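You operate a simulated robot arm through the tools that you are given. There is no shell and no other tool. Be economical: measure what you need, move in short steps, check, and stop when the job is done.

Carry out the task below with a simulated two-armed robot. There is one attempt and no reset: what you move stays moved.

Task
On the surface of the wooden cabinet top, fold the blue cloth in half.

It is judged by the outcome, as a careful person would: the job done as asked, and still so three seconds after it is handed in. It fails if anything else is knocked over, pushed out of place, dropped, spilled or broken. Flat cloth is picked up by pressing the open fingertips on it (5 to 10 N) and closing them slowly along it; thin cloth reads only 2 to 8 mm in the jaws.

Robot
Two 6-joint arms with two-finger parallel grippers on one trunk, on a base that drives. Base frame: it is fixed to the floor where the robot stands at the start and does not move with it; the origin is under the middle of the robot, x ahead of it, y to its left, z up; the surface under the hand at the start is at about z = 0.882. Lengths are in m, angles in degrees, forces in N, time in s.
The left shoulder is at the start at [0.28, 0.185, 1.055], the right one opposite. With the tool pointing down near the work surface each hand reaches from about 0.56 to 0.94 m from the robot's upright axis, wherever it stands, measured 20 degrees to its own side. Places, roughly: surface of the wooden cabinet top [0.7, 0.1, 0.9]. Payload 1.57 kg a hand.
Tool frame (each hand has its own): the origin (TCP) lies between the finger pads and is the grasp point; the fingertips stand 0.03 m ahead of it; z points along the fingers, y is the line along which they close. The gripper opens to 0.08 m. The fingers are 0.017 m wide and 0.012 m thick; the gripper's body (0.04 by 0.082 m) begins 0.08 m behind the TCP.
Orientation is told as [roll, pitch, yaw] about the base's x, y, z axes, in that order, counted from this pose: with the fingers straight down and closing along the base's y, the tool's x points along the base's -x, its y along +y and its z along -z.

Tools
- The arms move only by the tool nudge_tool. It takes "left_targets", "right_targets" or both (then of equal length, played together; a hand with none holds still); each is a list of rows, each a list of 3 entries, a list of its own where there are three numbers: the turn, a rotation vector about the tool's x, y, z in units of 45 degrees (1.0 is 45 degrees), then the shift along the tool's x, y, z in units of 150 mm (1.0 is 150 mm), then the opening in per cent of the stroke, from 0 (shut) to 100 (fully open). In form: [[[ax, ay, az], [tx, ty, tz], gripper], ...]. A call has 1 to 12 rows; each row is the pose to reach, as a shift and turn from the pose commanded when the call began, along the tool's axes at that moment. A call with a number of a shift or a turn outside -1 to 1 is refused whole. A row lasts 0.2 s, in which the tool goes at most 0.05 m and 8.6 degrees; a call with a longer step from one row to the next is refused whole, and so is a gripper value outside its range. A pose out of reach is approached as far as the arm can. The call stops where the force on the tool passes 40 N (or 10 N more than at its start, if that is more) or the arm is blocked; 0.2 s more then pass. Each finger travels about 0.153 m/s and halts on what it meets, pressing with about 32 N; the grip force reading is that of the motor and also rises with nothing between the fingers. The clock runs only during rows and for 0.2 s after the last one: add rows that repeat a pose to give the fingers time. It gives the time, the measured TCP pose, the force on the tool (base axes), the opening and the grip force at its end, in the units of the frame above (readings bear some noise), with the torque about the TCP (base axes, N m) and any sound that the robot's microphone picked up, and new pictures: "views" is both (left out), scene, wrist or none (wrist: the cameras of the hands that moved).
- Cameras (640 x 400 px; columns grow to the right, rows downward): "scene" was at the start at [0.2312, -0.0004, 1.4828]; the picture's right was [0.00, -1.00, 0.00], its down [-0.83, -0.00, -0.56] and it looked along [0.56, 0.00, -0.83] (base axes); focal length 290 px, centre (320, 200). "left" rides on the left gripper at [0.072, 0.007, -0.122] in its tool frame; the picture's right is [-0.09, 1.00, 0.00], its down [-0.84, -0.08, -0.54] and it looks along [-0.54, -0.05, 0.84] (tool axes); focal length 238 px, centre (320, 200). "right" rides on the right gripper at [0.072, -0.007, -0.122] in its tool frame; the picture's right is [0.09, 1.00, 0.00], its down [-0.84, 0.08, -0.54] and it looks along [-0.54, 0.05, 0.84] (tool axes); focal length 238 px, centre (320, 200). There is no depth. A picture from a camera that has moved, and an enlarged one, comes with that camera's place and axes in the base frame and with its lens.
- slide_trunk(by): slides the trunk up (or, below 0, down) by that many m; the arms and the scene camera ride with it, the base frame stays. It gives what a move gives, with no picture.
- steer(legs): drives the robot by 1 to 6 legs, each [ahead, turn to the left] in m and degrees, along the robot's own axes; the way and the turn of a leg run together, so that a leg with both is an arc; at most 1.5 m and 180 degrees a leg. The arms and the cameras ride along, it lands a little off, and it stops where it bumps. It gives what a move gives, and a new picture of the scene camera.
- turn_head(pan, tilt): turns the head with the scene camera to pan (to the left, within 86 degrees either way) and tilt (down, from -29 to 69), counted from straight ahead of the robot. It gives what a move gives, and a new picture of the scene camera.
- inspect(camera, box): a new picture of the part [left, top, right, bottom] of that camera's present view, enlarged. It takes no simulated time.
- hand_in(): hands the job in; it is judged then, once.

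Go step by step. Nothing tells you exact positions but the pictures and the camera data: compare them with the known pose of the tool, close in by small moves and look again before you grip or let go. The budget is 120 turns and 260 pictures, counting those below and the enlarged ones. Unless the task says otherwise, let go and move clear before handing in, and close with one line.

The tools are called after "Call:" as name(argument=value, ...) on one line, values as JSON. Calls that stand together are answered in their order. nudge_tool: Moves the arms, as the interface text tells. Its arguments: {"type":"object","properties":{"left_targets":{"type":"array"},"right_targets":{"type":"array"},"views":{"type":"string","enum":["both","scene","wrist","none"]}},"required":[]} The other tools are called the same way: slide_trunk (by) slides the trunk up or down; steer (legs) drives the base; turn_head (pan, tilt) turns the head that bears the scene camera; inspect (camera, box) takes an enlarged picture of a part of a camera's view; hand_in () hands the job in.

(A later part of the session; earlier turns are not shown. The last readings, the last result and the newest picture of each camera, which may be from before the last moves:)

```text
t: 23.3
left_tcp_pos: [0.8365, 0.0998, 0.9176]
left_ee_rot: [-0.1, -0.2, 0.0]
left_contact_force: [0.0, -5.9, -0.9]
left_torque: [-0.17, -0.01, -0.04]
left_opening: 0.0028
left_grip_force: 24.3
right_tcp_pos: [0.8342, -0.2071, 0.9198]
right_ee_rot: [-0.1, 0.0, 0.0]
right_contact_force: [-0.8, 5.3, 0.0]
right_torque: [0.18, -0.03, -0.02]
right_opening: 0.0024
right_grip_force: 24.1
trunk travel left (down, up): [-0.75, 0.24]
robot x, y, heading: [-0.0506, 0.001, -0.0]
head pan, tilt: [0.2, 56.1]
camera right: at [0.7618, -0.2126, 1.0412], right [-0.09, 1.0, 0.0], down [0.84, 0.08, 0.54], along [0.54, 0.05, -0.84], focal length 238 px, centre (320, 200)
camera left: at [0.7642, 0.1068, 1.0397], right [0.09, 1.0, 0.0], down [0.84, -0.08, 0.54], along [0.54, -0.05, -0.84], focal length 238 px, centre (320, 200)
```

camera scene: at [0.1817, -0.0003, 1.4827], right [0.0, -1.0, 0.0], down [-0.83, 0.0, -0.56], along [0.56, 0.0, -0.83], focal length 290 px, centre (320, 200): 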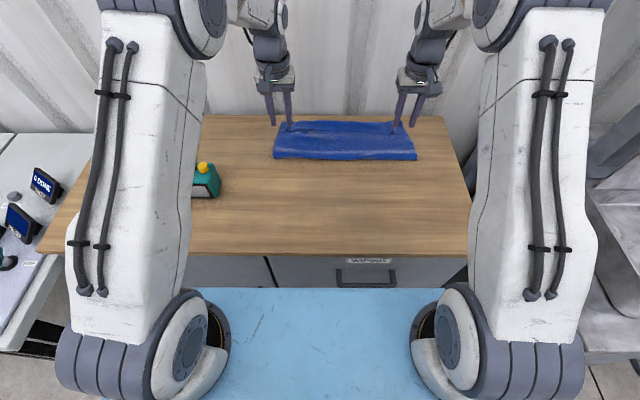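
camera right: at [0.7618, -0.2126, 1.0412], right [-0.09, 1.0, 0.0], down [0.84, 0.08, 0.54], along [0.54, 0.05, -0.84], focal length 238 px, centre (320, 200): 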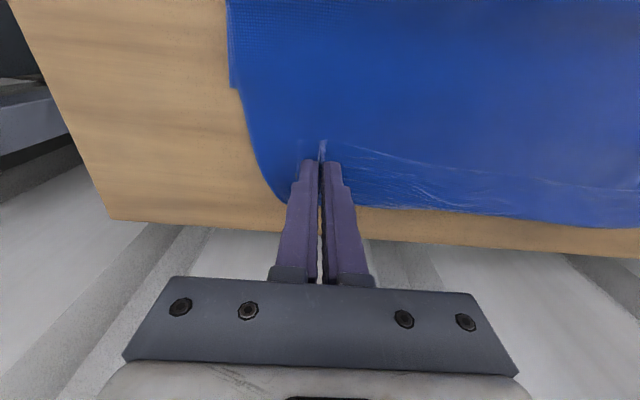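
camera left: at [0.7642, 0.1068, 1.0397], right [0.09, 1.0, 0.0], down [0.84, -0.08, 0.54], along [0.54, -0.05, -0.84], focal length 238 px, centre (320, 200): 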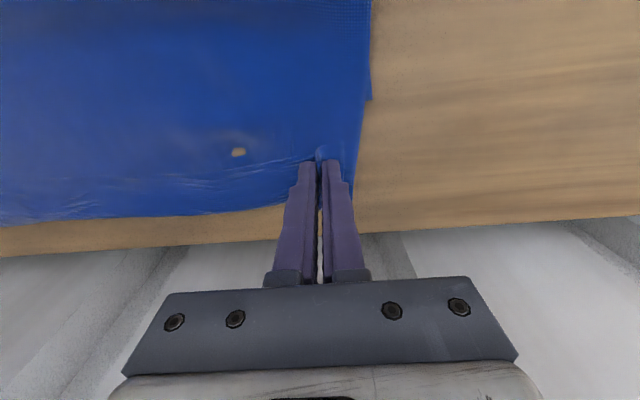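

Both ridges are gripped again. Now I'll retrace the arc back toward the near side to unfold the cloth.

Call:
nudge_tool(left_targets=[[[0, 0, 0], [0, 0, -0.2], 0], [[0, 0, 0], [0.1, 0, -0.4], 0], [[0, 0, 0], [0.25, 0, -0.58], 0], [[0, 0, 0], [0.45, 0, -0.7], 0], [[0, 0, 0], [0.68, 0, -0.75], 0], [[0, 0, 0], [0.91, 0, -0.78], 0], [[0, 0, 0], [0.91, 0, -0.78], 0]], right_targets=[[[0, 0, 0], [0, 0, -0.2], 0], [[0, 0, 0], [0.1, 0, -0.4], 0], [[0, 0, 0], [0.25, 0, -0.58], 0], [[0, 0, 0], [0.45, 0, -0.7], 0], [[0, 0, 0], [0.68, 0, -0.75], 0], [[0, 0, 0], [0.91, 0, -0.78], 0], [[0, 0, 0], [0.91, 0, -0.78], 0]], views="both")

```text
t: 24.9
left_tcp_pos: [0.6987, 0.1032, 1.0348]
left_ee_rot: [-0.1, -0.1, 0.0]
left_contact_force: [0.0, -5.2, 0.2]
left_torque: [-0.21, 0.02, -0.06]
left_opening: 0.0025
left_grip_force: 23.3
right_tcp_pos: [0.6973, -0.2046, 1.0376]
right_ee_rot: [0.0, -0.1, 0.0]
right_contact_force: [0.3, 5.6, 0.4]
right_torque: [0.24, -0.01, -0.01]
right_opening: 0.0027
right_grip_force: 23.8
trunk travel left (down, up): [-0.75, 0.24]
robot x, y, heading: [-0.0468, 0.0004, 0.1]
head pan, tilt: [0.2, 56.1]
camera scene: at [0.1808, -0.0002, 1.4829], right [0.0, -1.0, 0.0], down [-0.83, 0.0, -0.56], along [0.56, 0.0, -0.83], focal length 290 px, centre (320, 200)
camera right: at [0.6245, -0.2106, 1.1587], right [-0.09, 1.0, 0.0], down [0.84, 0.08, 0.54], along [0.54, 0.05, -0.84], focal length 238 px, centre (320, 200)
camera left: at [0.6277, 0.1094, 1.1565], right [0.09, 1.0, 0.0], down [0.83, -0.08, 0.55], along [0.54, -0.05, -0.84], focal length 238 px, centre (320, 200)
```

scene: 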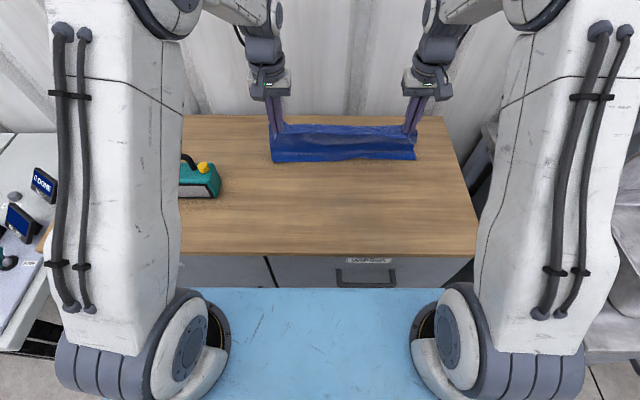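
right: 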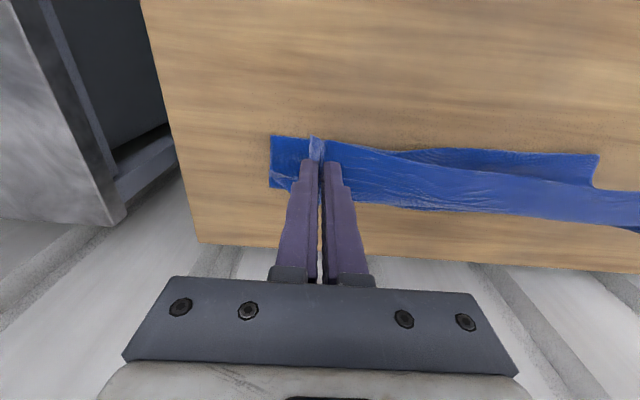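
left: 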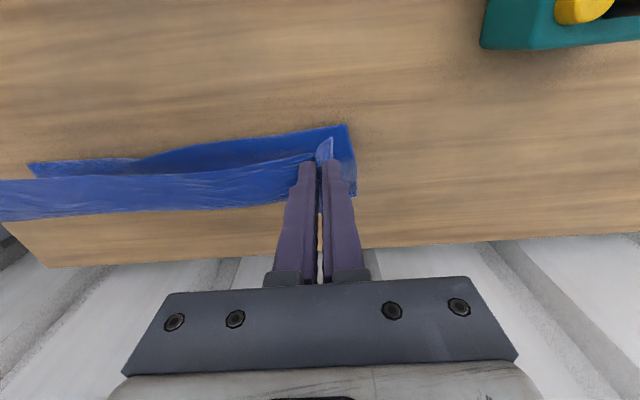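

The top edge comes away cleanly. I'll carry it on toward the near side and lay it down.

Call:
nudge_tool(left_targets=[[[0, 0, 0], [0.2, 0, 0], 0], [[0, 0, 0], [0.4, 0, 0.03], 0], [[0, 0, 0], [0.6, 0, 0.08], 0], [[0, 0, 0], [0.8, 0, 0.15], 0], [[0, 0, 0], [1.0, 0, 0.25], 0], [[0, 0, 0], [1.0, 0, 0.25], 0]], right_targets=[[[0, 0, 0], [0.2, 0, 0], 0], [[0, 0, 0], [0.4, 0, 0.03], 0], [[0, 0, 0], [0.6, 0, 0.08], 0], [[0, 0, 0], [0.8, 0, 0.15], 0], [[0, 0, 0], [1.0, 0, 0.25], 0], [[0, 0, 0], [1.0, 0, 0.25], 0]], views="both")

```text
t: 26.3
left_tcp_pos: [0.5502, 0.1007, 0.9966]
left_ee_rot: [0.0, -0.2, 0.1]
left_contact_force: [-0.2, -5.4, -0.1]
left_torque: [-0.25, -0.01, -0.04]
left_opening: 0.0024
left_grip_force: 23.6
right_tcp_pos: [0.5489, -0.2064, 0.9991]
right_ee_rot: [0.0, -0.1, 0.0]
right_contact_force: [0.4, 4.9, -0.7]
right_torque: [0.21, -0.01, 0.01]
right_opening: 0.0023
right_grip_force: 23.4
trunk travel left (down, up): [-0.75, 0.24]
robot x, y, heading: [-0.0492, -0.0002, -0.2]
head pan, tilt: [0.2, 56.1]
camera scene: at [0.1811, -0.0003, 1.4828], right [0.0, -1.0, 0.0], down [-0.83, 0.0, -0.56], along [0.56, 0.0, -0.83], focal length 290 px, centre (320, 200)
camera right: at [0.4765, -0.2119, 1.1209], right [-0.09, 1.0, 0.0], down [0.84, 0.08, 0.54], along [0.54, 0.05, -0.84], focal length 238 px, centre (320, 200)
camera left: at [0.4785, 0.108, 1.1181], right [0.09, 1.0, 0.0], down [0.83, -0.08, 0.55], along [0.54, -0.05, -0.84], focal length 238 px, centre (320, 200)
```

scene: 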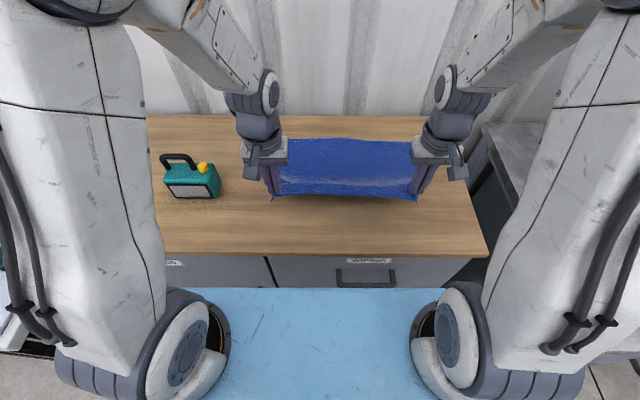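
right: 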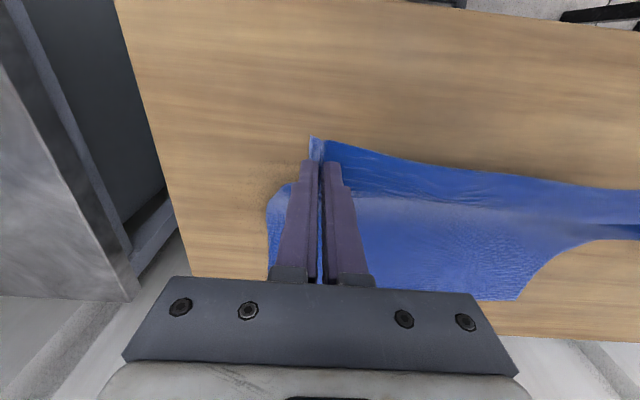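
left: 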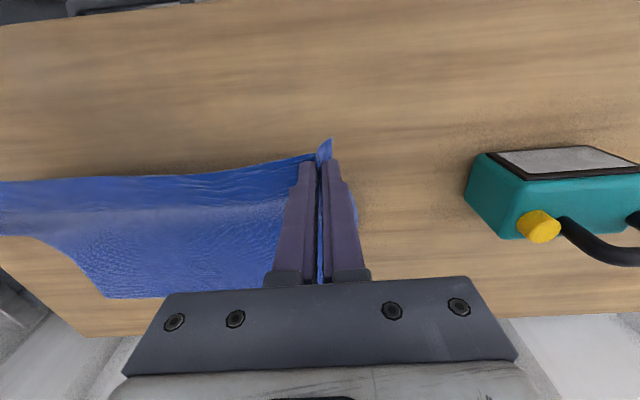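

Laying the near edge back down and releasing it flat.

Call:
nudge_tool(left_targets=[[[0, 0, 0], [0.1, 0, 0.13], 0], [[0, 0, 0], [0.2, 0, 0.3], 0], [[0, 0, 0], [0.24, 0.0, 0.44], 0], [[0, 0, 0], [0.25, 0.01, 0.52], 0], [[0, 0, 0], [0.25, 0.01, 0.53], 15], [[0, 0, 0], [0.25, 0.01, 0.53], 35], [[0, 0, 0], [0.25, 0.01, 0.53], 60], [[0, 0, 0], [0.25, 0.01, 0.4], 60], [[0, 0, 0], [0.25, 0.01, 0.2], 60], [[0, 0, 0], [0.25, 0.01, 0.0], 60]], right_targets=[[[0, 0, 0], [0.1, 0, 0.13], 0], [[0, 0, 0], [0.2, 0, 0.3], 0], [[0, 0, 0], [0.24, 0.0, 0.44], 0], [[0, 0, 0], [0.25, -0.01, 0.53], 0], [[0, 0, 0], [0.25, -0.01, 0.545], 15], [[0, 0, 0], [0.25, -0.01, 0.545], 35], [[0, 0, 0], [0.25, -0.01, 0.545], 60], [[0, 0, 0], [0.25, -0.01, 0.4], 60], [[0, 0, 0], [0.25, -0.01, 0.2], 60], [[0, 0, 0], [0.25, -0.01, 0.0], 60]], views="both")

```text
t: 28.5
left_tcp_pos: [0.5114, 0.1043, 0.9975]
left_ee_rot: [-0.1, -0.2, 0.0]
left_contact_force: [-0.2, -1.0, 0.3]
left_torque: [0.01, -0.01, -0.02]
left_opening: 0.0479
left_grip_force: 0.1
right_tcp_pos: [0.5113, -0.2074, 0.9981]
right_ee_rot: [0.0, 0.0, -0.1]
right_contact_force: [-0.5, -0.7, -1.1]
right_torque: [0.04, 0.04, -0.05]
right_opening: 0.0479
right_grip_force: 0.1
trunk travel left (down, up): [-0.75, 0.24]
robot x, y, heading: [-0.0508, 0.0007, -0.0]
head pan, tilt: [0.2, 56.1]
camera scene: at [0.1816, -0.0003, 1.4827], right [0.0, -1.0, 0.0], down [-0.83, 0.0, -0.56], along [0.56, 0.0, -0.83], focal length 290 px, centre (320, 200)
camera right: at [0.4395, -0.213, 1.12], right [-0.09, 1.0, 0.0], down [0.84, 0.08, 0.54], along [0.54, 0.05, -0.84], focal length 238 px, centre (320, 200)
camera left: at [0.44, 0.1115, 1.1199], right [0.09, 1.0, 0.0], down [0.84, -0.08, 0.54], along [0.54, -0.05, -0.84], focal length 238 px, centre (320, 200)
```

scene: 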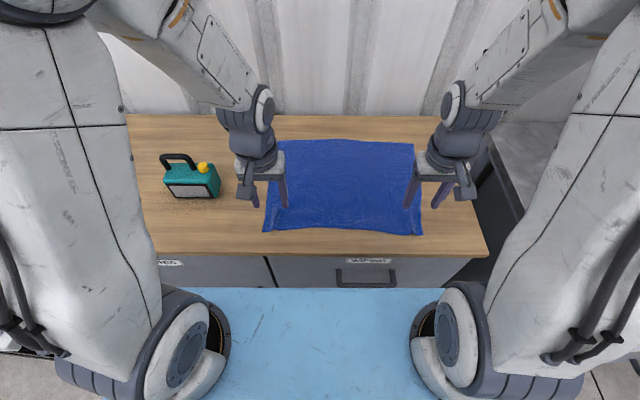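
right: 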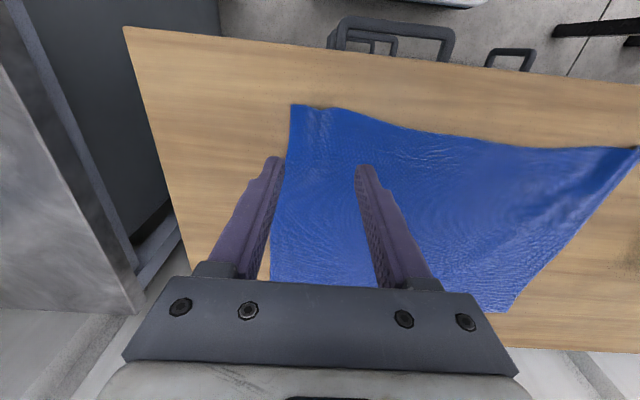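
left: 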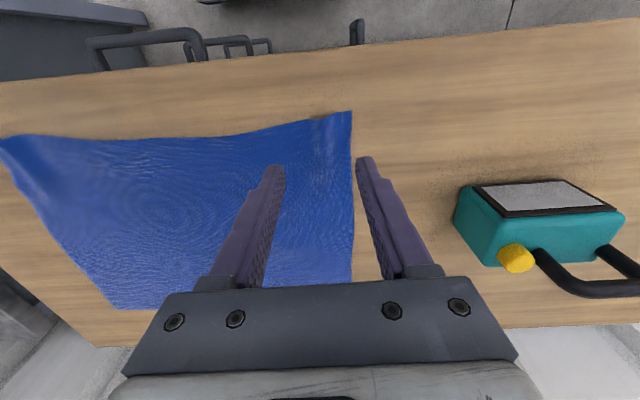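

The cloth is flat again, with its far corners at about (0.793, 0.124) and (0.782, −0.267). This time I'll fold the far edge toward me, tilting the fingers forward during the carry so the hem doesn't curl. I'm moving above the far corners.

Call:
nudge_tool(left_targets=[[[0, 0, 0], [-0.25, 0, 0], 50], [[0, 0, 0], [-0.5, 0, 0], 50], [[0, 0, 0], [-0.75, -0.05, 0], 50], [[0, 0, 0], [-1.0, -0.095, 0], 50]], right_targets=[[[0, 0, 0], [-0.25, 0, 0], 50], [[0, 0, 0], [-0.5, -0.05, 0], 50], [[0, 0, 0], [-0.75, -0.1, 0], 50], [[0, 0, 0], [-1.0, -0.17, 0], 50]], views="none")

Call:
nudge_tool(left_targets=[[[0, 0, 0], [-0.25, 0, 0], 50], [[0, 0, 0], [-0.5, 0, 0], 50], [[0, 0, 0], [-0.77, 0, 0.1], 50], [[0, 0, 0], [-0.77, 0, 0.25], 50], [[0, 0, 0], [-0.77, 0, 0.25], 50]], right_targets=[[[0, 0, 0], [-0.25, 0, 0], 50], [[0, 0, 0], [-0.5, 0, 0], 50], [[0, 0, 0], [-0.72, 0, 0.1], 50], [[0, 0, 0], [-0.72, 0, 0.25], 50], [[0, 0, 0], [-0.72, 0, 0.25], 50]])

```text
t: 29.5
left_tcp_pos: [0.6635, 0.0884, 0.9982]
left_ee_rot: [0.0, -0.1, 0.1]
left_contact_force: [-0.4, -0.5, -0.5]
left_torque: [0.02, -0.01, 0.0]
left_opening: 0.0401
left_grip_force: 0.1
right_tcp_pos: [0.662, -0.2335, 0.9985]
right_ee_rot: [0.1, -0.1, 0.0]
right_contact_force: [-0.1, 0.9, -0.5]
right_torque: [0.0, -0.03, -0.03]
right_opening: 0.0401
right_grip_force: 0.1
trunk travel left (down, up): [-0.75, 0.24]
robot x, y, heading: [-0.0498, -0.0006, -0.0]
head pan, tilt: [0.2, 56.1]
```

```text
t: 30.7
left_tcp_pos: [0.7779, 0.0902, 0.9597]
left_ee_rot: [0.1, -0.2, 0.0]
left_contact_force: [-0.3, -0.2, -0.2]
left_torque: [0.01, -0.01, 0.01]
left_opening: 0.0399
left_grip_force: 0.1
right_tcp_pos: [0.7693, -0.2338, 0.9613]
right_ee_rot: [0.0, -0.2, 0.0]
right_contact_force: [0.8, 0.5, -0.6]
right_torque: [-0.02, 0.07, 0.0]
right_opening: 0.04
right_grip_force: 0.0
trunk travel left (down, up): [-0.75, 0.24]
robot x, y, heading: [-0.0485, -0.0015, 0.1]
head pan, tilt: [0.2, 56.1]
camera scene: at [0.1815, -0.0003, 1.4827], right [0.0, -1.0, 0.0], down [-0.83, 0.0, -0.56], along [0.56, 0.0, -0.83], focal length 290 px, centre (320, 200)
camera right: at [0.6964, -0.2393, 1.0835], right [-0.09, 1.0, 0.0], down [0.84, 0.08, 0.54], along [0.54, 0.05, -0.84], focal length 238 px, centre (320, 200)
camera left: at [0.7067, 0.0966, 1.082], right [0.09, 1.0, 0.0], down [0.84, -0.08, 0.54], along [0.54, -0.05, -0.84], focal length 238 px, centre (320, 200)
```

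scene: 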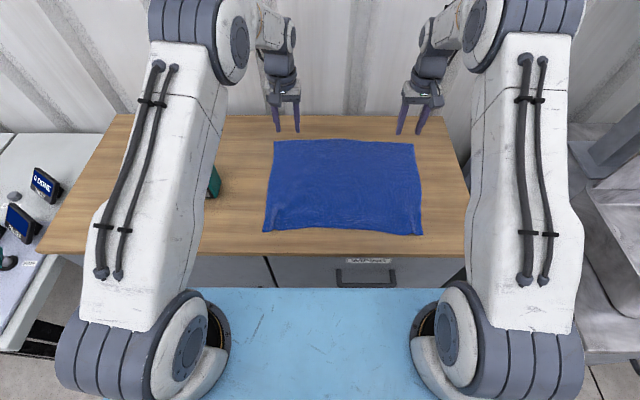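
right: 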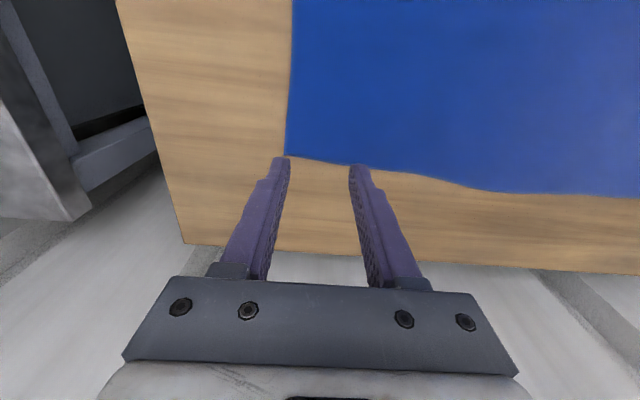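
left: 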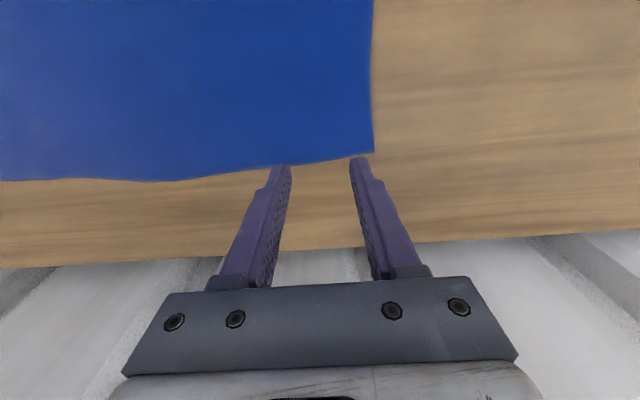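

The corners measure (0.790, 0.137) and (0.781, −0.262), so the fingers sit 1.3 cm inside the edge. Lowering to light contact.

Call:
nudge_tool(left_targets=[[[0, 0, 0], [0.01, 0.04, 0.12], 50], [[0, 0, 0], [0.01, 0.04, 0.24], 50], [[0, 0, 0], [0.01, 0.04, 0.3], 50], [[0, 0, 0], [0.01, 0.04, 0.3], 50]], right_targets=[[[0, 0, 0], [0, 0.03, 0.12], 50], [[0, 0, 0], [0, 0.03, 0.24], 50], [[0, 0, 0], [0, 0.03, 0.31], 50], [[0, 0, 0], [0, 0.03, 0.31], 50]], views="wrist")

```text
t: 31.7
left_tcp_pos: [0.7771, 0.0947, 0.9162]
left_ee_rot: [0.0, -0.2, 0.0]
left_contact_force: [-0.1, 0.3, 0.0]
left_torque: [-0.02, 0.0, 0.01]
left_opening: 0.0401
left_grip_force: 0.1
right_tcp_pos: [0.7684, -0.2304, 0.9147]
right_ee_rot: [0.0, -0.1, 0.0]
right_contact_force: [-1.3, -0.2, 0.5]
right_torque: [0.02, -0.02, -0.01]
right_opening: 0.0396
right_grip_force: 0.1
trunk travel left (down, up): [-0.75, 0.24]
robot x, y, heading: [-0.0494, 0.0022, 0.1]
head pan, tilt: [0.2, 56.1]
camera right: at [0.6964, -0.2351, 1.0362], right [-0.09, 1.0, 0.0], down [0.84, 0.08, 0.54], along [0.54, 0.05, -0.84], focal length 238 px, centre (320, 200)
camera left: at [0.7058, 0.1025, 1.0376], right [0.09, 1.0, 0.0], down [0.84, -0.08, 0.54], along [0.54, -0.05, -0.84], focal length 238 px, centre (320, 200)
```

right: 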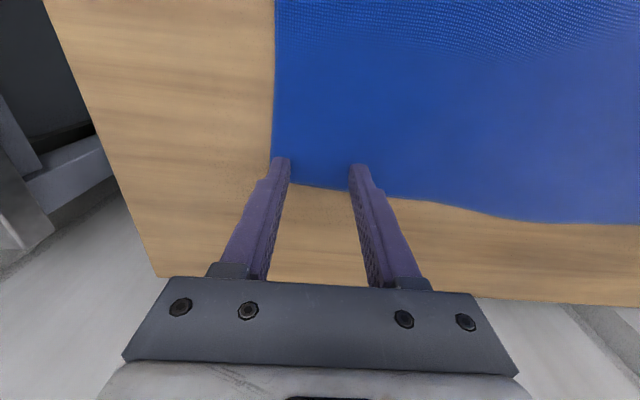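
left: 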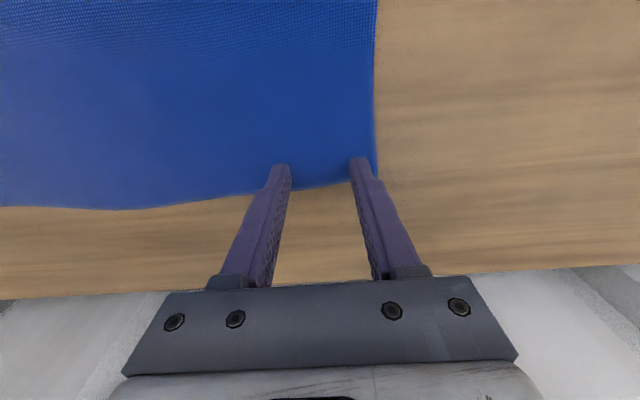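

Positioned well, about to touch. Pressing lightly.

Call:
nudge_tool(left_targets=[[[0, 0, 0], [0, 0, 0.006], 50], [[0, 0, 0], [0, 0, 0.012], 50], [[0, 0, 0], [0, 0, 0.012], 50]], right_targets=[[[0, 0, 0], [0, 0, 0.004], 50], [[0, 0, 0], [0, 0, 0.007], 50], [[0, 0, 0], [0, 0, 0.007], 50]], views="none")

```text
t: 32.5
left_tcp_pos: [0.7771, 0.0956, 0.914]
left_ee_rot: [0.1, -0.3, -0.1]
left_contact_force: [0.1, 0.0, 3.3]
left_torque: [0.04, 0.01, 0.0]
left_opening: 0.0401
left_grip_force: 0.1
right_tcp_pos: [0.7693, -0.2284, 0.9147]
right_ee_rot: [0.0, -0.1, 0.0]
right_contact_force: [-0.1, -0.8, 2.1]
right_torque: [-0.01, -0.02, 0.0]
right_opening: 0.0402
right_grip_force: 0.2
trunk travel left (down, up): [-0.75, 0.24]
robot x, y, heading: [-0.0467, -0.0017, -0.0]
head pan, tilt: [0.2, 56.1]
```

Call:
nudge_tool(left_targets=[[[0, 0, 0], [0, 0, 0.004], 50], [[0, 0, 0], [0, 0, 0.004], 50]], right_targets=[[[0, 0, 0], [0, 0, 0.005], 50], [[0, 0, 0], [0, 0, 0.005], 50]], views="none")

```text
t: 33.1
left_tcp_pos: [0.7779, 0.0948, 0.9131]
left_ee_rot: [0.0, -0.2, 0.0]
left_contact_force: [0.8, 1.7, 7.8]
left_torque: [0.1, 0.02, 0.0]
left_opening: 0.0402
left_grip_force: 0.0
right_tcp_pos: [0.7673, -0.2284, 0.9143]
right_ee_rot: [0.0, -0.2, 0.0]
right_contact_force: [0.6, 0.0, 7.0]
right_torque: [-0.01, 0.03, -0.02]
right_opening: 0.0397
right_grip_force: 0.0
trunk travel left (down, up): [-0.75, 0.24]
robot x, y, heading: [-0.0485, -0.0011, -0.1]
head pan, tilt: [0.2, 56.1]
```

About 7–8 N on each. Closing slowly with a touch more pressure.

Call:
nudge_tool(left_targets=[[[0, 0, 0], [0, 0, 0.002], 45], [[0, 0, 0], [0, 0, 0.002], 40], [[0, 0, 0], [0, 0, 0.002], 35], [[0, 0, 0], [0, 0, 0.002], 30], [[0, 0, 0], [0, 0, 0.002], 25], [[0, 0, 0], [0, 0, 0.002], 20], [[0, 0, 0], [0, 0, 0.002], 15], [[0, 0, 0], [0, 0, 0.002], 10], [[0, 0, 0], [0, 0, 0.002], 5], [[0, 0, 0], [0, 0, 0.002], 0], [[0, 0, 0], [0, 0, 0.002], 0]], right_targets=[[[0, 0, 0], [0, 0, 0.003], 45], [[0, 0, 0], [0, 0, 0.003], 40], [[0, 0, 0], [0, 0, 0.003], 35], [[0, 0, 0], [0, 0, 0.003], 30], [[0, 0, 0], [0, 0, 0.003], 25], [[0, 0, 0], [0, 0, 0.003], 20], [[0, 0, 0], [0, 0, 0.003], 15], [[0, 0, 0], [0, 0, 0.003], 10], [[0, 0, 0], [0, 0, 0.003], 5], [[0, 0, 0], [0, 0, 0.003], 0], [[0, 0, 0], [0, 0, 0.003], 0]], views="wrist")

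```text
t: 35.5
left_tcp_pos: [0.7766, 0.0958, 0.9133]
left_ee_rot: [0.0, -0.3, 0.0]
left_contact_force: [0.1, 0.4, 18.9]
left_torque: [0.02, 0.0, 0.0]
left_opening: 0.0001
left_grip_force: 21.9
right_tcp_pos: [0.7685, -0.2289, 0.9136]
right_ee_rot: [0.1, -0.3, 0.0]
right_contact_force: [0.5, 2.2, 17.3]
right_torque: [0.11, 0.01, 0.02]
right_opening: 0.0027
right_grip_force: 24.0
trunk travel left (down, up): [-0.75, 0.24]
robot x, y, heading: [-0.0512, -0.0026, 0.1]
head pan, tilt: [0.2, 56.1]
camera right: at [0.6957, -0.2343, 1.0351], right [-0.09, 1.0, 0.0], down [0.83, 0.08, 0.55], along [0.54, 0.05, -0.84], focal length 238 px, centre (320, 200)
camera left: at [0.7043, 0.1025, 1.0359], right [0.09, 1.0, 0.0], down [0.83, -0.08, 0.55], along [0.54, -0.05, -0.84], focal length 238 px, centre (320, 200)
```

right: 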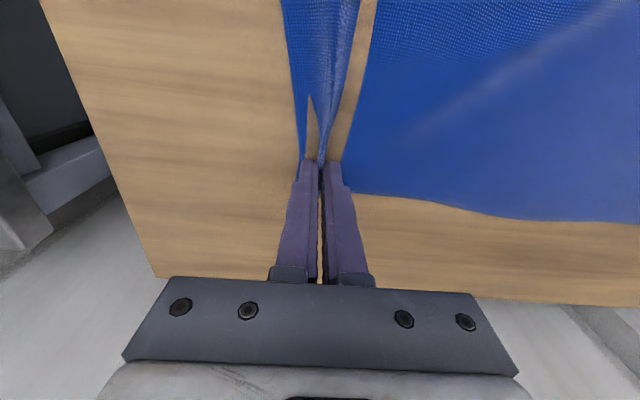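
left: 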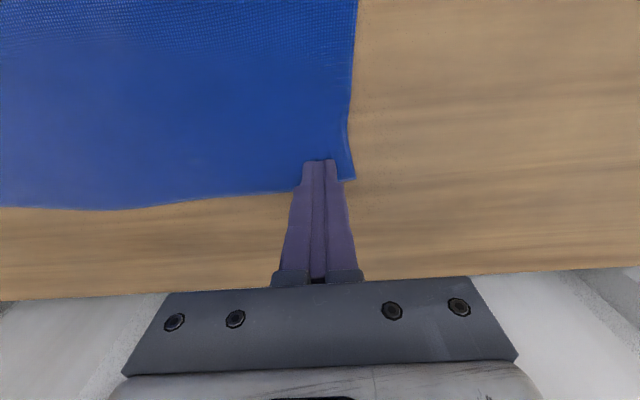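

The right corner is gripped (2.7 mm), but the left slipped; its corner is now at about (0.787, 0.121). I'll retry the left hand only.

Call:
nudge_tool(left_targets=[[[0, 0, 0], [0, 0, -0.08], 0], [[0, 0, 0], [0.01, -0.03, -0.1], 25], [[0, 0, 0], [0.02, -0.06, -0.1], 50], [[0, 0, 0], [0.02, -0.06, -0.1], 50], [[0, 0, 0], [0.02, -0.06, -0.02], 50], [[0, 0, 0], [0.02, -0.06, -0.006], 50], [[0, 0, 0], [0.02, -0.06, -0.006], 50]], views="wrist")

```text
t: 37.1
left_tcp_pos: [0.7726, 0.0863, 0.9131]
left_ee_rot: [0.0, -0.3, 0.0]
left_contact_force: [-0.1, 0.4, 2.2]
left_torque: [0.04, 0.02, 0.0]
left_opening: 0.0403
left_grip_force: 0.1
right_tcp_pos: [0.7689, -0.2281, 0.9135]
right_ee_rot: [-0.1, -0.2, 0.0]
right_contact_force: [-2.4, 0.3, 25.4]
right_torque: [0.02, 0.1, 0.01]
right_opening: 0.0025
right_grip_force: 23.8
trunk travel left (down, up): [-0.75, 0.24]
robot x, y, heading: [-0.05, -0.0018, 0.0]
head pan, tilt: [0.2, 56.1]
camera left: at [0.7006, 0.0933, 1.0363], right [0.09, 1.0, 0.0], down [0.83, -0.08, 0.55], along [0.54, -0.05, -0.84], focal length 238 px, centre (320, 200)
```

left: 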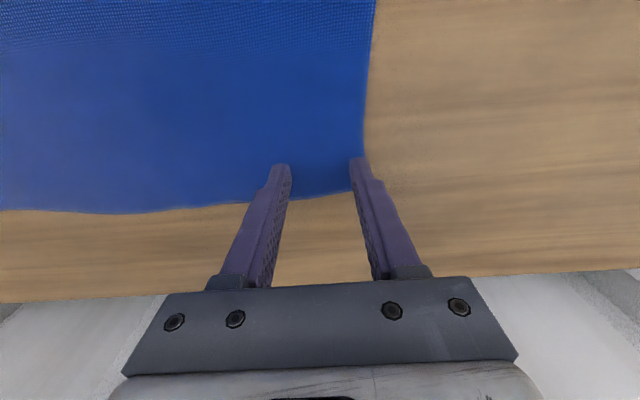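

The outer finger is only barely on the cloth. I'll shift inward 8 mm, then press.

Call:
nudge_tool(left_targets=[[[0, 0, 0], [0, 0, -0.03], 50], [[0, 0, 0], [0, -0.055, -0.03], 50], [[0, 0, 0], [0, -0.055, 0.0], 50], [[0, 0, 0], [0, -0.055, 0.006], 50], [[0, 0, 0], [0, -0.055, 0.006], 50]], views="wrist")

```text
t: 38.3
left_tcp_pos: [0.7738, 0.0768, 0.9141]
left_ee_rot: [-0.1, -0.3, 0.0]
left_contact_force: [-2.8, 0.4, 8.0]
left_torque: [0.1, 0.08, 0.04]
left_opening: 0.0403
left_grip_force: 0.0
right_tcp_pos: [0.7675, -0.2288, 0.9127]
right_ee_rot: [-0.1, -0.2, 0.0]
right_contact_force: [-0.2, -0.7, 22.5]
right_torque: [0.03, 0.08, 0.0]
right_opening: 0.0026
right_grip_force: 24.2
trunk travel left (down, up): [-0.75, 0.24]
robot x, y, heading: [-0.0503, -0.0024, -0.1]
head pan, tilt: [0.2, 56.1]
camera left: at [0.7008, 0.0849, 1.036], right [0.09, 1.0, 0.0], down [0.83, -0.08, 0.55], along [0.54, -0.05, -0.84], focal length 238 px, centre (320, 200)
```

left: 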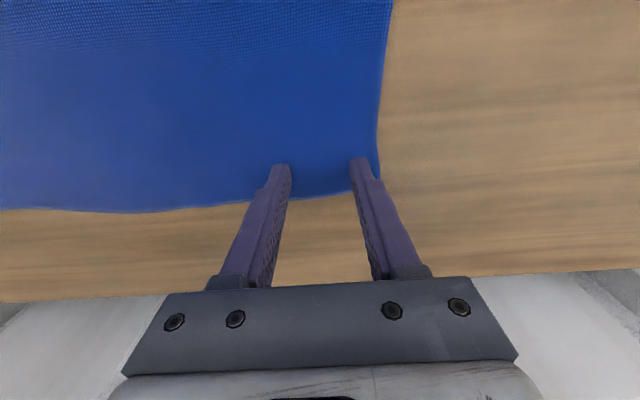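

Both left fingers are on the cloth with 8 N. Closing slowly.

Call:
nudge_tool(left_targets=[[[0, 0, 0], [0, 0, 0.003], 46], [[0, 0, 0], [0, 0, 0.003], 42], [[0, 0, 0], [0, 0, 0.003], 37], [[0, 0, 0], [0, 0, 0.003], 32], [[0, 0, 0], [0, 0, 0.003], 27], [[0, 0, 0], [0, 0, 0.003], 22], [[0, 0, 0], [0, 0, 0.003], 17], [[0, 0, 0], [0, 0, 0.003], 12], [[0, 0, 0], [0, 0, 0.003], 7], [[0, 0, 0], [0, 0, 0.003], 2], [[0, 0, 0], [0, 0, 0.003], 0], [[0, 0, 0], [0, 0, 0.003], 0]], views="wrist")

```text
t: 40.9
left_tcp_pos: [0.773, 0.0767, 0.9136]
left_ee_rot: [-0.1, -0.4, -0.1]
left_contact_force: [1.2, -0.1, 25.5]
left_torque: [0.14, -0.03, -0.03]
left_opening: 0.0094
left_grip_force: 28.5
right_tcp_pos: [0.7677, -0.2283, 0.9135]
right_ee_rot: [0.0, -0.3, -0.1]
right_contact_force: [3.4, 2.2, 18.5]
right_torque: [0.04, -0.08, -0.03]
right_opening: 0.0024
right_grip_force: 23.8
trunk travel left (down, up): [-0.75, 0.24]
robot x, y, heading: [-0.0498, 0.0036, 0.2]
head pan, tilt: [0.2, 56.1]
camera left: at [0.7007, 0.085, 1.0358], right [0.09, 1.0, 0.0], down [0.83, -0.08, 0.55], along [0.54, -0.05, -0.84], focal length 238 px, centre (320, 200)
```

left: 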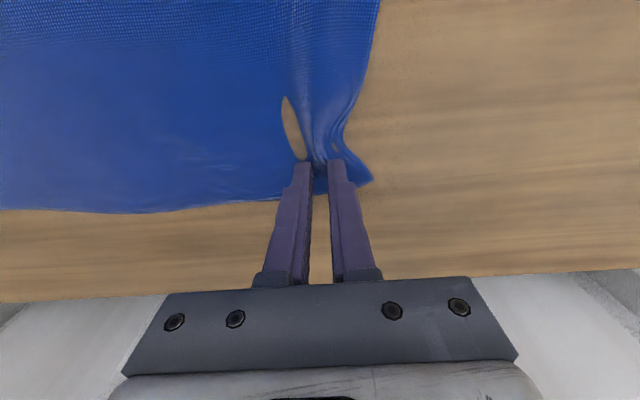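

Both far corners are gripped (left 9 mm of bunched cloth, right 2.5 mm). I'll lift and carry toward the robot while tilting the fingertips forward.

Call:
nudge_tool(left_targets=[[[0, -0.05, 0], [0, 0, -0.1], 0], [[0, -0.15, 0], [0.05, 0, -0.25], 0], [[0, -0.3, 0], [0.15, 0, -0.4], 0], [[0, -0.45, 0], [0.3, 0, -0.52], 0], [[0, -0.6, 0], [0.47, 0, -0.6], 0], [[0, -0.7, 0], [0.65, 0, -0.64], 0], [[0, -0.8, 0], [0.8, 0, -0.64], 0], [[0, -0.8, 0], [0.8, 0, -0.64], 0]], right_targets=[[[0, -0.05, 0], [0, 0, -0.1], 0], [[0, -0.15, 0], [0.05, 0, -0.25], 0], [[0, -0.3, 0], [0.15, 0, -0.4], 0], [[0, -0.45, 0], [0.3, 0, -0.52], 0], [[0, -0.6, 0], [0.47, 0, -0.6], 0], [[0, -0.7, 0], [0.65, 0, -0.64], 0], [[0, -0.8, 0], [0.8, 0, -0.64], 0], [[0, -0.8, 0], [0.8, 0, -0.64], 0]])

Call:
inspect(camera="scene", box=[230, 90, 450, 260])

```text
t: 42.7
left_tcp_pos: [0.6528, 0.0781, 1.0061]
left_ee_rot: [0.0, -36.3, 0.2]
left_contact_force: [0.9, -0.8, 0.3]
left_torque: [0.0, -0.02, 0.02]
left_opening: 0.0019
left_grip_force: 23.8
right_tcp_pos: [0.6459, -0.2178, 1.0053]
right_ee_rot: [-3.5, -35.1, 10.6]
right_contact_force: [0.7, -2.2, -0.1]
right_torque: [0.24, 0.07, 0.06]
right_opening: 0.0026
right_grip_force: 24.0
right hand out of reach, approached as far as the arm can: row 6, 7
trunk travel left (down, up): [-0.75, 0.24]
robot x, y, heading: [-0.0513, -0.0028, 0.2]
head pan, tilt: [0.2, 56.1]
camera scene: at [0.1812, -0.0001, 1.4828], right [0.0, -1.0, 0.0], down [-0.83, 0.0, -0.56], along [0.56, 0.0, -0.83], focal length 290 px, centre (320, 200)
camera right: at [0.5192, -0.2406, 1.0645], right [-0.22, 0.97, -0.1], down [0.35, 0.18, 0.92], along [0.91, 0.17, -0.38], focal length 238 px, centre (320, 200)
camera left: at [0.5236, 0.0859, 1.0626], right [0.07, 1.0, 0.05], down [0.36, -0.08, 0.93], along [0.93, -0.05, -0.36], focal length 238 px, centre (320, 200)
```

scene: 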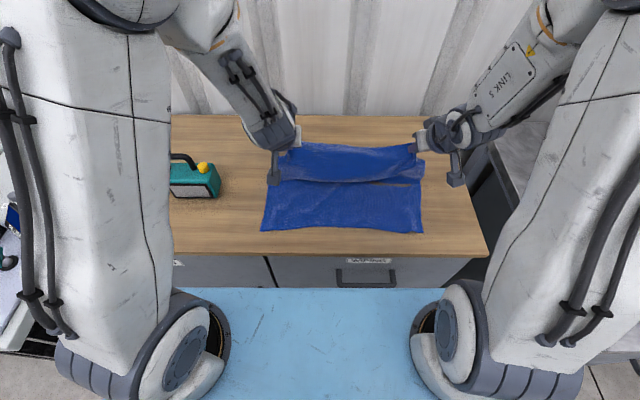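
right: 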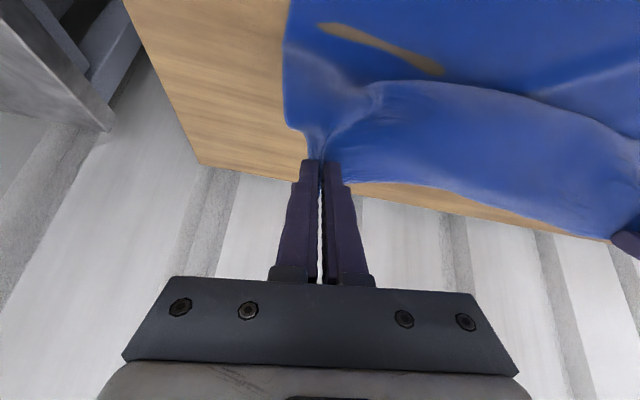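
left: 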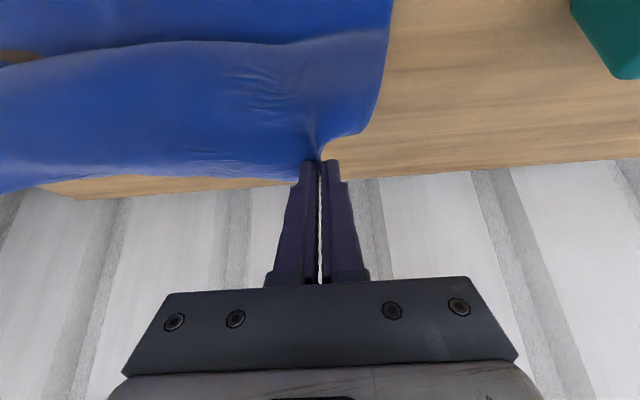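

```text
2.35 times, centred on (340, 175) of scene
camera zoom: at [0.1812, -0.0001, 1.4828], right [0.0, -1.0, 0.0], down [-0.83, 0.0, -0.56], along [0.56, 0.0, -0.83], focal length 682 px, centre (273, 259)
```

zoom: 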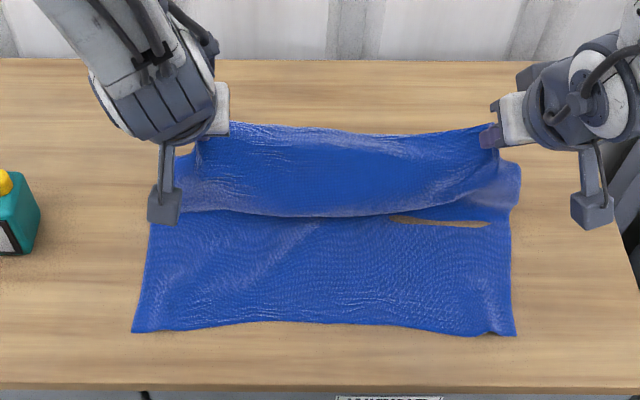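

The fold is rolling nicely with its loop on my side, though the right arm is cramped at this tilt. I'll back the base 8 cm, carrying the edge along and giving the arms more room.

Call:
steer(legs=[[-0.08, 0]])

```text
t: 43.8
left_tcp_pos: [0.5721, 0.0786, 1.0054]
left_ee_rot: [0.0, -36.1, -0.1]
left_contact_force: [0.3, -8.5, 0.1]
left_torque: [-0.2, -0.03, -0.12]
left_opening: 0.0018
left_grip_force: 24.1
right_tcp_pos: [0.5688, -0.2285, 1.0071]
right_ee_rot: [0.0, -36.1, 0.2]
right_contact_force: [0.4, 7.7, -0.2]
right_torque: [0.23, -0.04, 0.13]
right_opening: 0.0024
right_grip_force: 23.8
trunk travel left (down, up): [-0.75, 0.24]
robot x, y, heading: [-0.1314, 0.0005, -0.1]
head pan, tilt: [0.2, 56.1]
camera scene: at [0.1015, -0.0007, 1.4827], right [0.0, -1.0, 0.0], down [-0.83, 0.0, -0.56], along [0.56, 0.0, -0.83], focal length 290 px, centre (320, 200)
```

scene: 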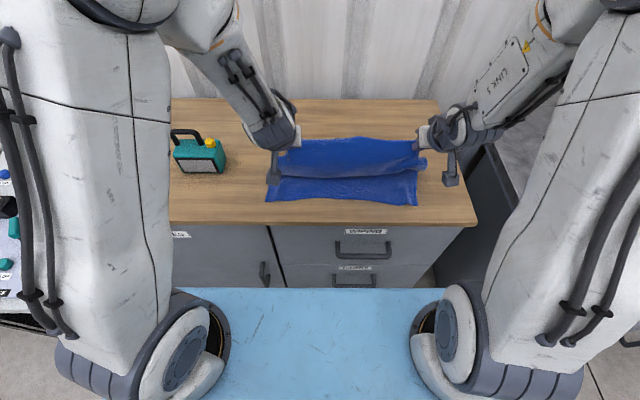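

The loop sits correctly on the near side and the right hand has recovered its pose. Next I'll lower both hands about 6 cm (straight down, using the tilted tool axes).

Call:
nudge_tool(left_targets=[[[0, 0, 0], [0.06, -0.01, 0.08], 0], [[0, 0, 0], [0.12, -0.01, 0.16], 0], [[0, 0, 0], [0.18, -0.01, 0.24], 0], [[0, 0, 0], [0.235, -0.01, 0.324], 0], [[0, 0, 0], [0.235, -0.01, 0.324], 0]], right_targets=[[[0, 0, 0], [0.06, 0.01, 0.08], 0], [[0, 0, 0], [0.12, 0.01, 0.16], 0], [[0, 0, 0], [0.18, 0.01, 0.24], 0], [[0, 0, 0], [0.235, 0.01, 0.324], 0], [[0, 0, 0], [0.235, 0.01, 0.324], 0]], views="wrist")

Call:
inspect(camera="scene", box=[230, 90, 450, 240])

```text
t: 45.0
left_tcp_pos: [0.5745, 0.0771, 0.9448]
left_ee_rot: [0.0, -36.1, 0.0]
left_contact_force: [0.4, -7.3, 0.2]
left_torque: [-0.22, -0.05, -0.11]
left_opening: 0.0019
left_grip_force: 23.1
right_tcp_pos: [0.5744, -0.2319, 0.9566]
right_ee_rot: [1.3, -35.7, -0.6]
right_contact_force: [0.0, 7.6, 0.8]
right_torque: [0.22, 0.01, 0.15]
right_opening: 0.0026
right_grip_force: 23.7
right hand out of reach, approached as far as the arm can: row 2, 3, 4, 5
trunk travel left (down, up): [-0.75, 0.24]
robot x, y, heading: [-0.1305, 0.0009, -0.2]
head pan, tilt: [0.2, 56.1]
camera right: at [0.4458, -0.2376, 1.013], right [-0.08, 1.0, -0.04], down [0.36, 0.06, 0.93], along [0.93, 0.06, -0.37], focal length 238 px, centre (320, 200)
camera left: at [0.4444, 0.0837, 1.0017], right [0.07, 1.0, 0.05], down [0.36, -0.08, 0.93], along [0.93, -0.05, -0.36], focal length 238 px, centre (320, 200)
```

right: 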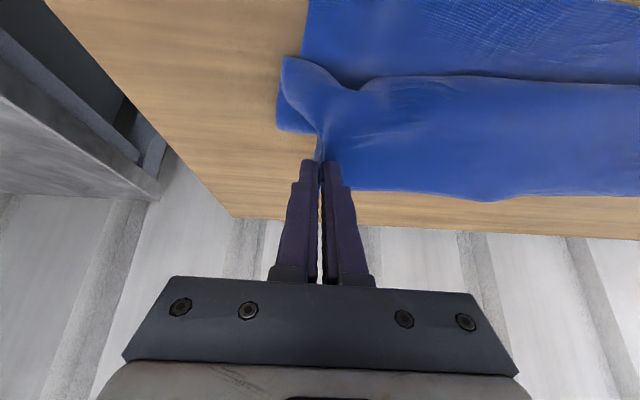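
left: 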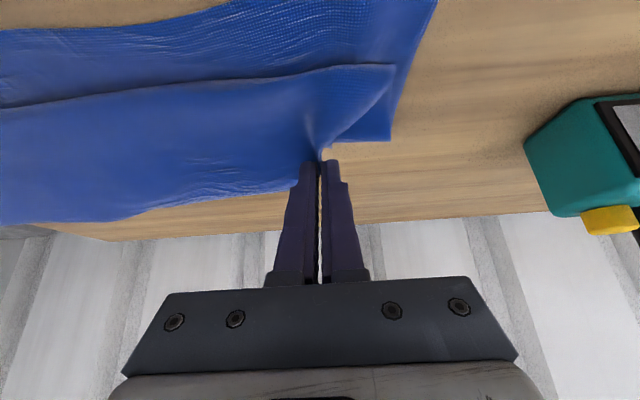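

```text
2.67 times, centred on (340, 165) of scene
camera zoom: at [0.1012, -0.0007, 1.4827], right [0.0, -1.0, 0.0], down [-0.83, 0.0, -0.56], along [0.56, 0.0, -0.83], focal length 773 px, centre (267, 293)
```

zoom: 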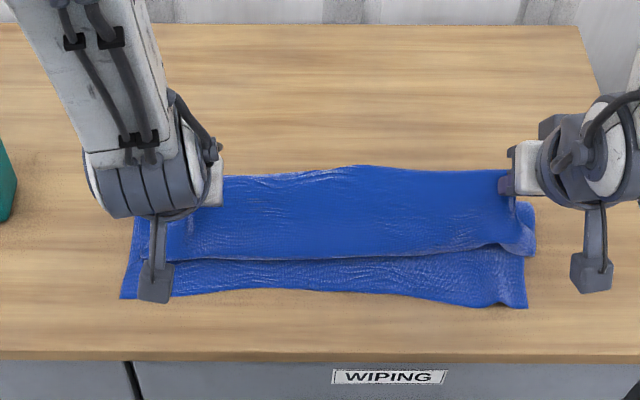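

The hem curl used up some length and pulled the fold to about x 0.62; it should be near 0.65. The right arm is also near its limit at this reach. I'll move the edge back up and outward to re-lay the bottom layer, then come in lower, using the base for the travel.

Call:
nudge_tool(left_targets=[[[0, 0, 0], [-0.18, 0, -0.08], 0], [[0, 0, 0], [-0.36, 0, -0.15], 0], [[0, 0, 0], [-0.52, 0, -0.1], 0], [[0, 0, 0], [-0.69, 0, -0.04], 0], [[0, 0, 0], [-0.81, 0, 0.05], 0], [[0, 0, 0], [-0.93, 0, 0.14], 0], [[0, 0, 0], [-0.93, 0, 0.14], 0]], right_targets=[[[0, 0, 0], [-0.18, 0, -0.08], 0], [[0, 0, 0], [-0.36, 0, -0.15], 0], [[0, 0, 0], [-0.52, 0, -0.1], 0], [[0, 0, 0], [-0.69, 0, -0.04], 0], [[0, 0, 0], [-0.81, 0, 0.05], 0], [[0, 0, 0], [-0.93, 0, 0.14], 0], [[0, 0, 0], [-0.93, 0, 0.14], 0]], views="both")

```text
t: 46.6
left_tcp_pos: [0.6994, 0.075, 1.0124]
left_ee_rot: [-0.2, -36.1, 0.1]
left_contact_force: [-0.5, -7.0, 0.1]
left_torque: [-0.18, -0.01, -0.1]
left_opening: 0.0021
left_grip_force: 24.0
right_tcp_pos: [0.7001, -0.2304, 1.0221]
right_ee_rot: [0.0, -36.1, 0.1]
right_contact_force: [-0.1, 7.6, 0.4]
right_torque: [0.24, 0.0, 0.14]
right_opening: 0.0026
right_grip_force: 23.8
trunk travel left (down, up): [-0.75, 0.24]
robot x, y, heading: [-0.1325, -0.0002, -0.1]
head pan, tilt: [0.2, 56.1]
camera scene: at [0.1012, -0.0007, 1.4827], right [0.0, -1.0, 0.0], down [-0.83, 0.0, -0.56], along [0.56, 0.0, -0.83], focal length 290 px, centre (320, 200)
camera right: at [0.5704, -0.2363, 1.0787], right [-0.08, 1.0, -0.05], down [0.36, 0.08, 0.93], along [0.93, 0.05, -0.36], focal length 238 px, centre (320, 200)
camera left: at [0.5693, 0.0831, 1.0693], right [0.07, 1.0, 0.05], down [0.36, -0.08, 0.93], along [0.93, -0.05, -0.36], focal length 238 px, centre (320, 200)
```

scene: 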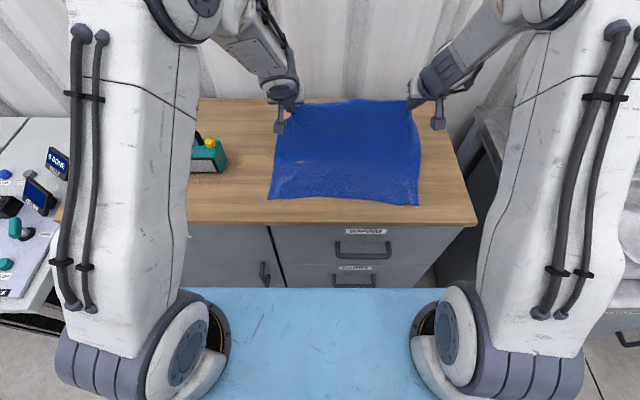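
right: 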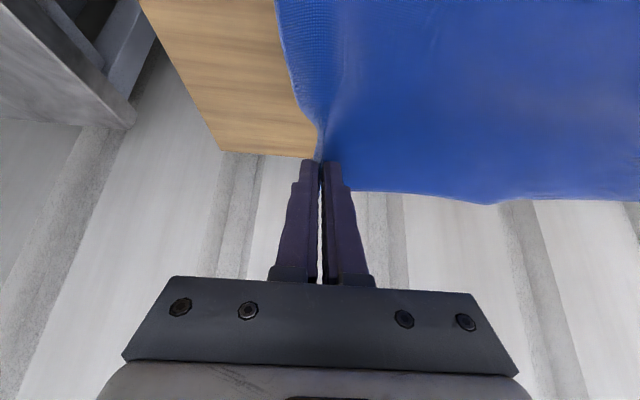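
left: 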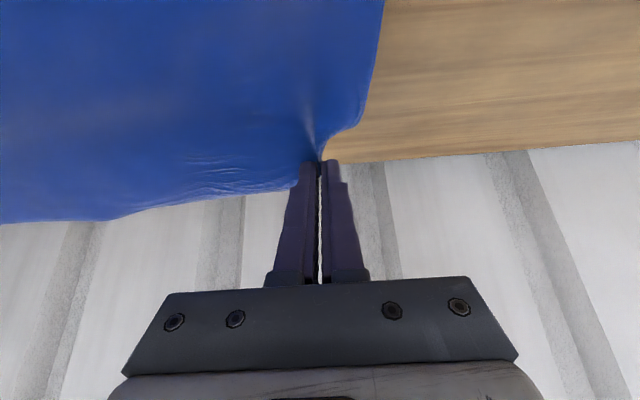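

The cloth is laid back with the near edge still at x ≈ 0.50, so the middle should be at ≈ 0.65. I'll drop the held edge a little, then back the base up so the edge passes low over the middle.

Call:
nudge_tool(left_targets=[[[0, 0, 0], [0.06, 0, 0.08], 0], [[0, 0, 0], [0.118, 0, 0.162], 0], [[0, 0, 0], [0.118, 0, 0.162], 0]], right_targets=[[[0, 0, 0], [0.08, 0, 0.11], 0], [[0, 0, 0], [0.157, 0, 0.216], 0], [[0, 0, 0], [0.157, 0, 0.216], 0]], views="none")

Call:
steer(legs=[[-0.09, 0]])

Call:
inspect(camera="left", box=[0, 0, 640, 400])

```text
t: 47.4
left_tcp_pos: [0.6981, 0.076, 0.9823]
left_ee_rot: [-0.2, -36.2, 0.1]
left_contact_force: [0.1, -7.8, 0.0]
left_torque: [-0.2, 0.02, -0.1]
left_opening: 0.0017
left_grip_force: 22.8
right_tcp_pos: [0.6998, -0.2302, 0.9806]
right_ee_rot: [0.0, -36.0, 0.1]
right_contact_force: [0.1, 6.6, 0.0]
right_torque: [0.24, 0.01, 0.11]
right_opening: 0.0024
right_grip_force: 23.3
right hand out of reach, approached as far as the arm can: row 1, 2
trunk travel left (down, up): [-0.75, 0.24]
robot x, y, heading: [-0.1314, -0.0006, 0.0]
head pan, tilt: [0.2, 56.1]
```

```text
t: 48.5
left_tcp_pos: [0.6065, 0.0756, 0.9824]
left_ee_rot: [-0.2, -36.1, 0.1]
left_contact_force: [0.4, -7.6, -0.3]
left_torque: [-0.16, 0.0, -0.13]
left_opening: 0.002
left_grip_force: 23.5
right_tcp_pos: [0.608, -0.2303, 0.9813]
right_ee_rot: [0.0, -36.1, 0.1]
right_contact_force: [-0.2, 8.1, -0.6]
right_torque: [0.25, 0.0, 0.11]
right_opening: 0.0022
right_grip_force: 23.5
trunk travel left (down, up): [-0.75, 0.24]
robot x, y, heading: [-0.2245, -0.0008, -0.2]
head pan, tilt: [0.2, 56.1]
camera scene: at [0.0098, -0.0005, 1.4827], right [0.0, -1.0, 0.0], down [-0.83, 0.0, -0.56], along [0.56, 0.0, -0.83], focal length 290 px, centre (320, 200)
```

scene: 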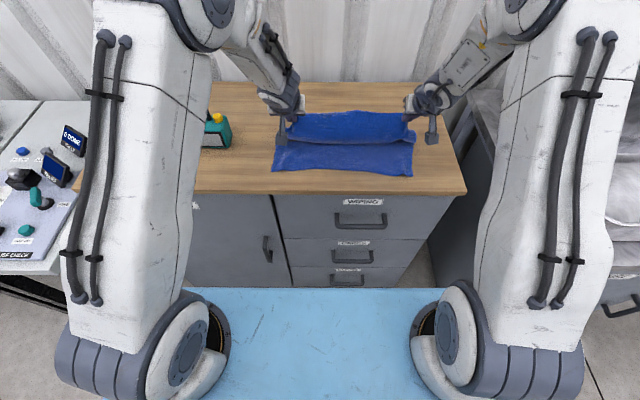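

```text
1.00 times, centred on (320, 200) of left (not enlarged: the box is as wide or as high as the picture)
camera zoom: at [0.4766, 0.0834, 1.0386], right [0.07, 1.0, 0.05], down [0.36, -0.08, 0.93], along [0.93, -0.05, -0.36], focal length 238 px, centre (320, 200)
```

zoom: 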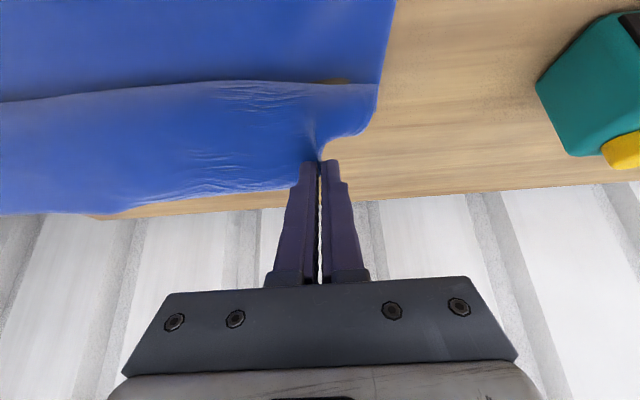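

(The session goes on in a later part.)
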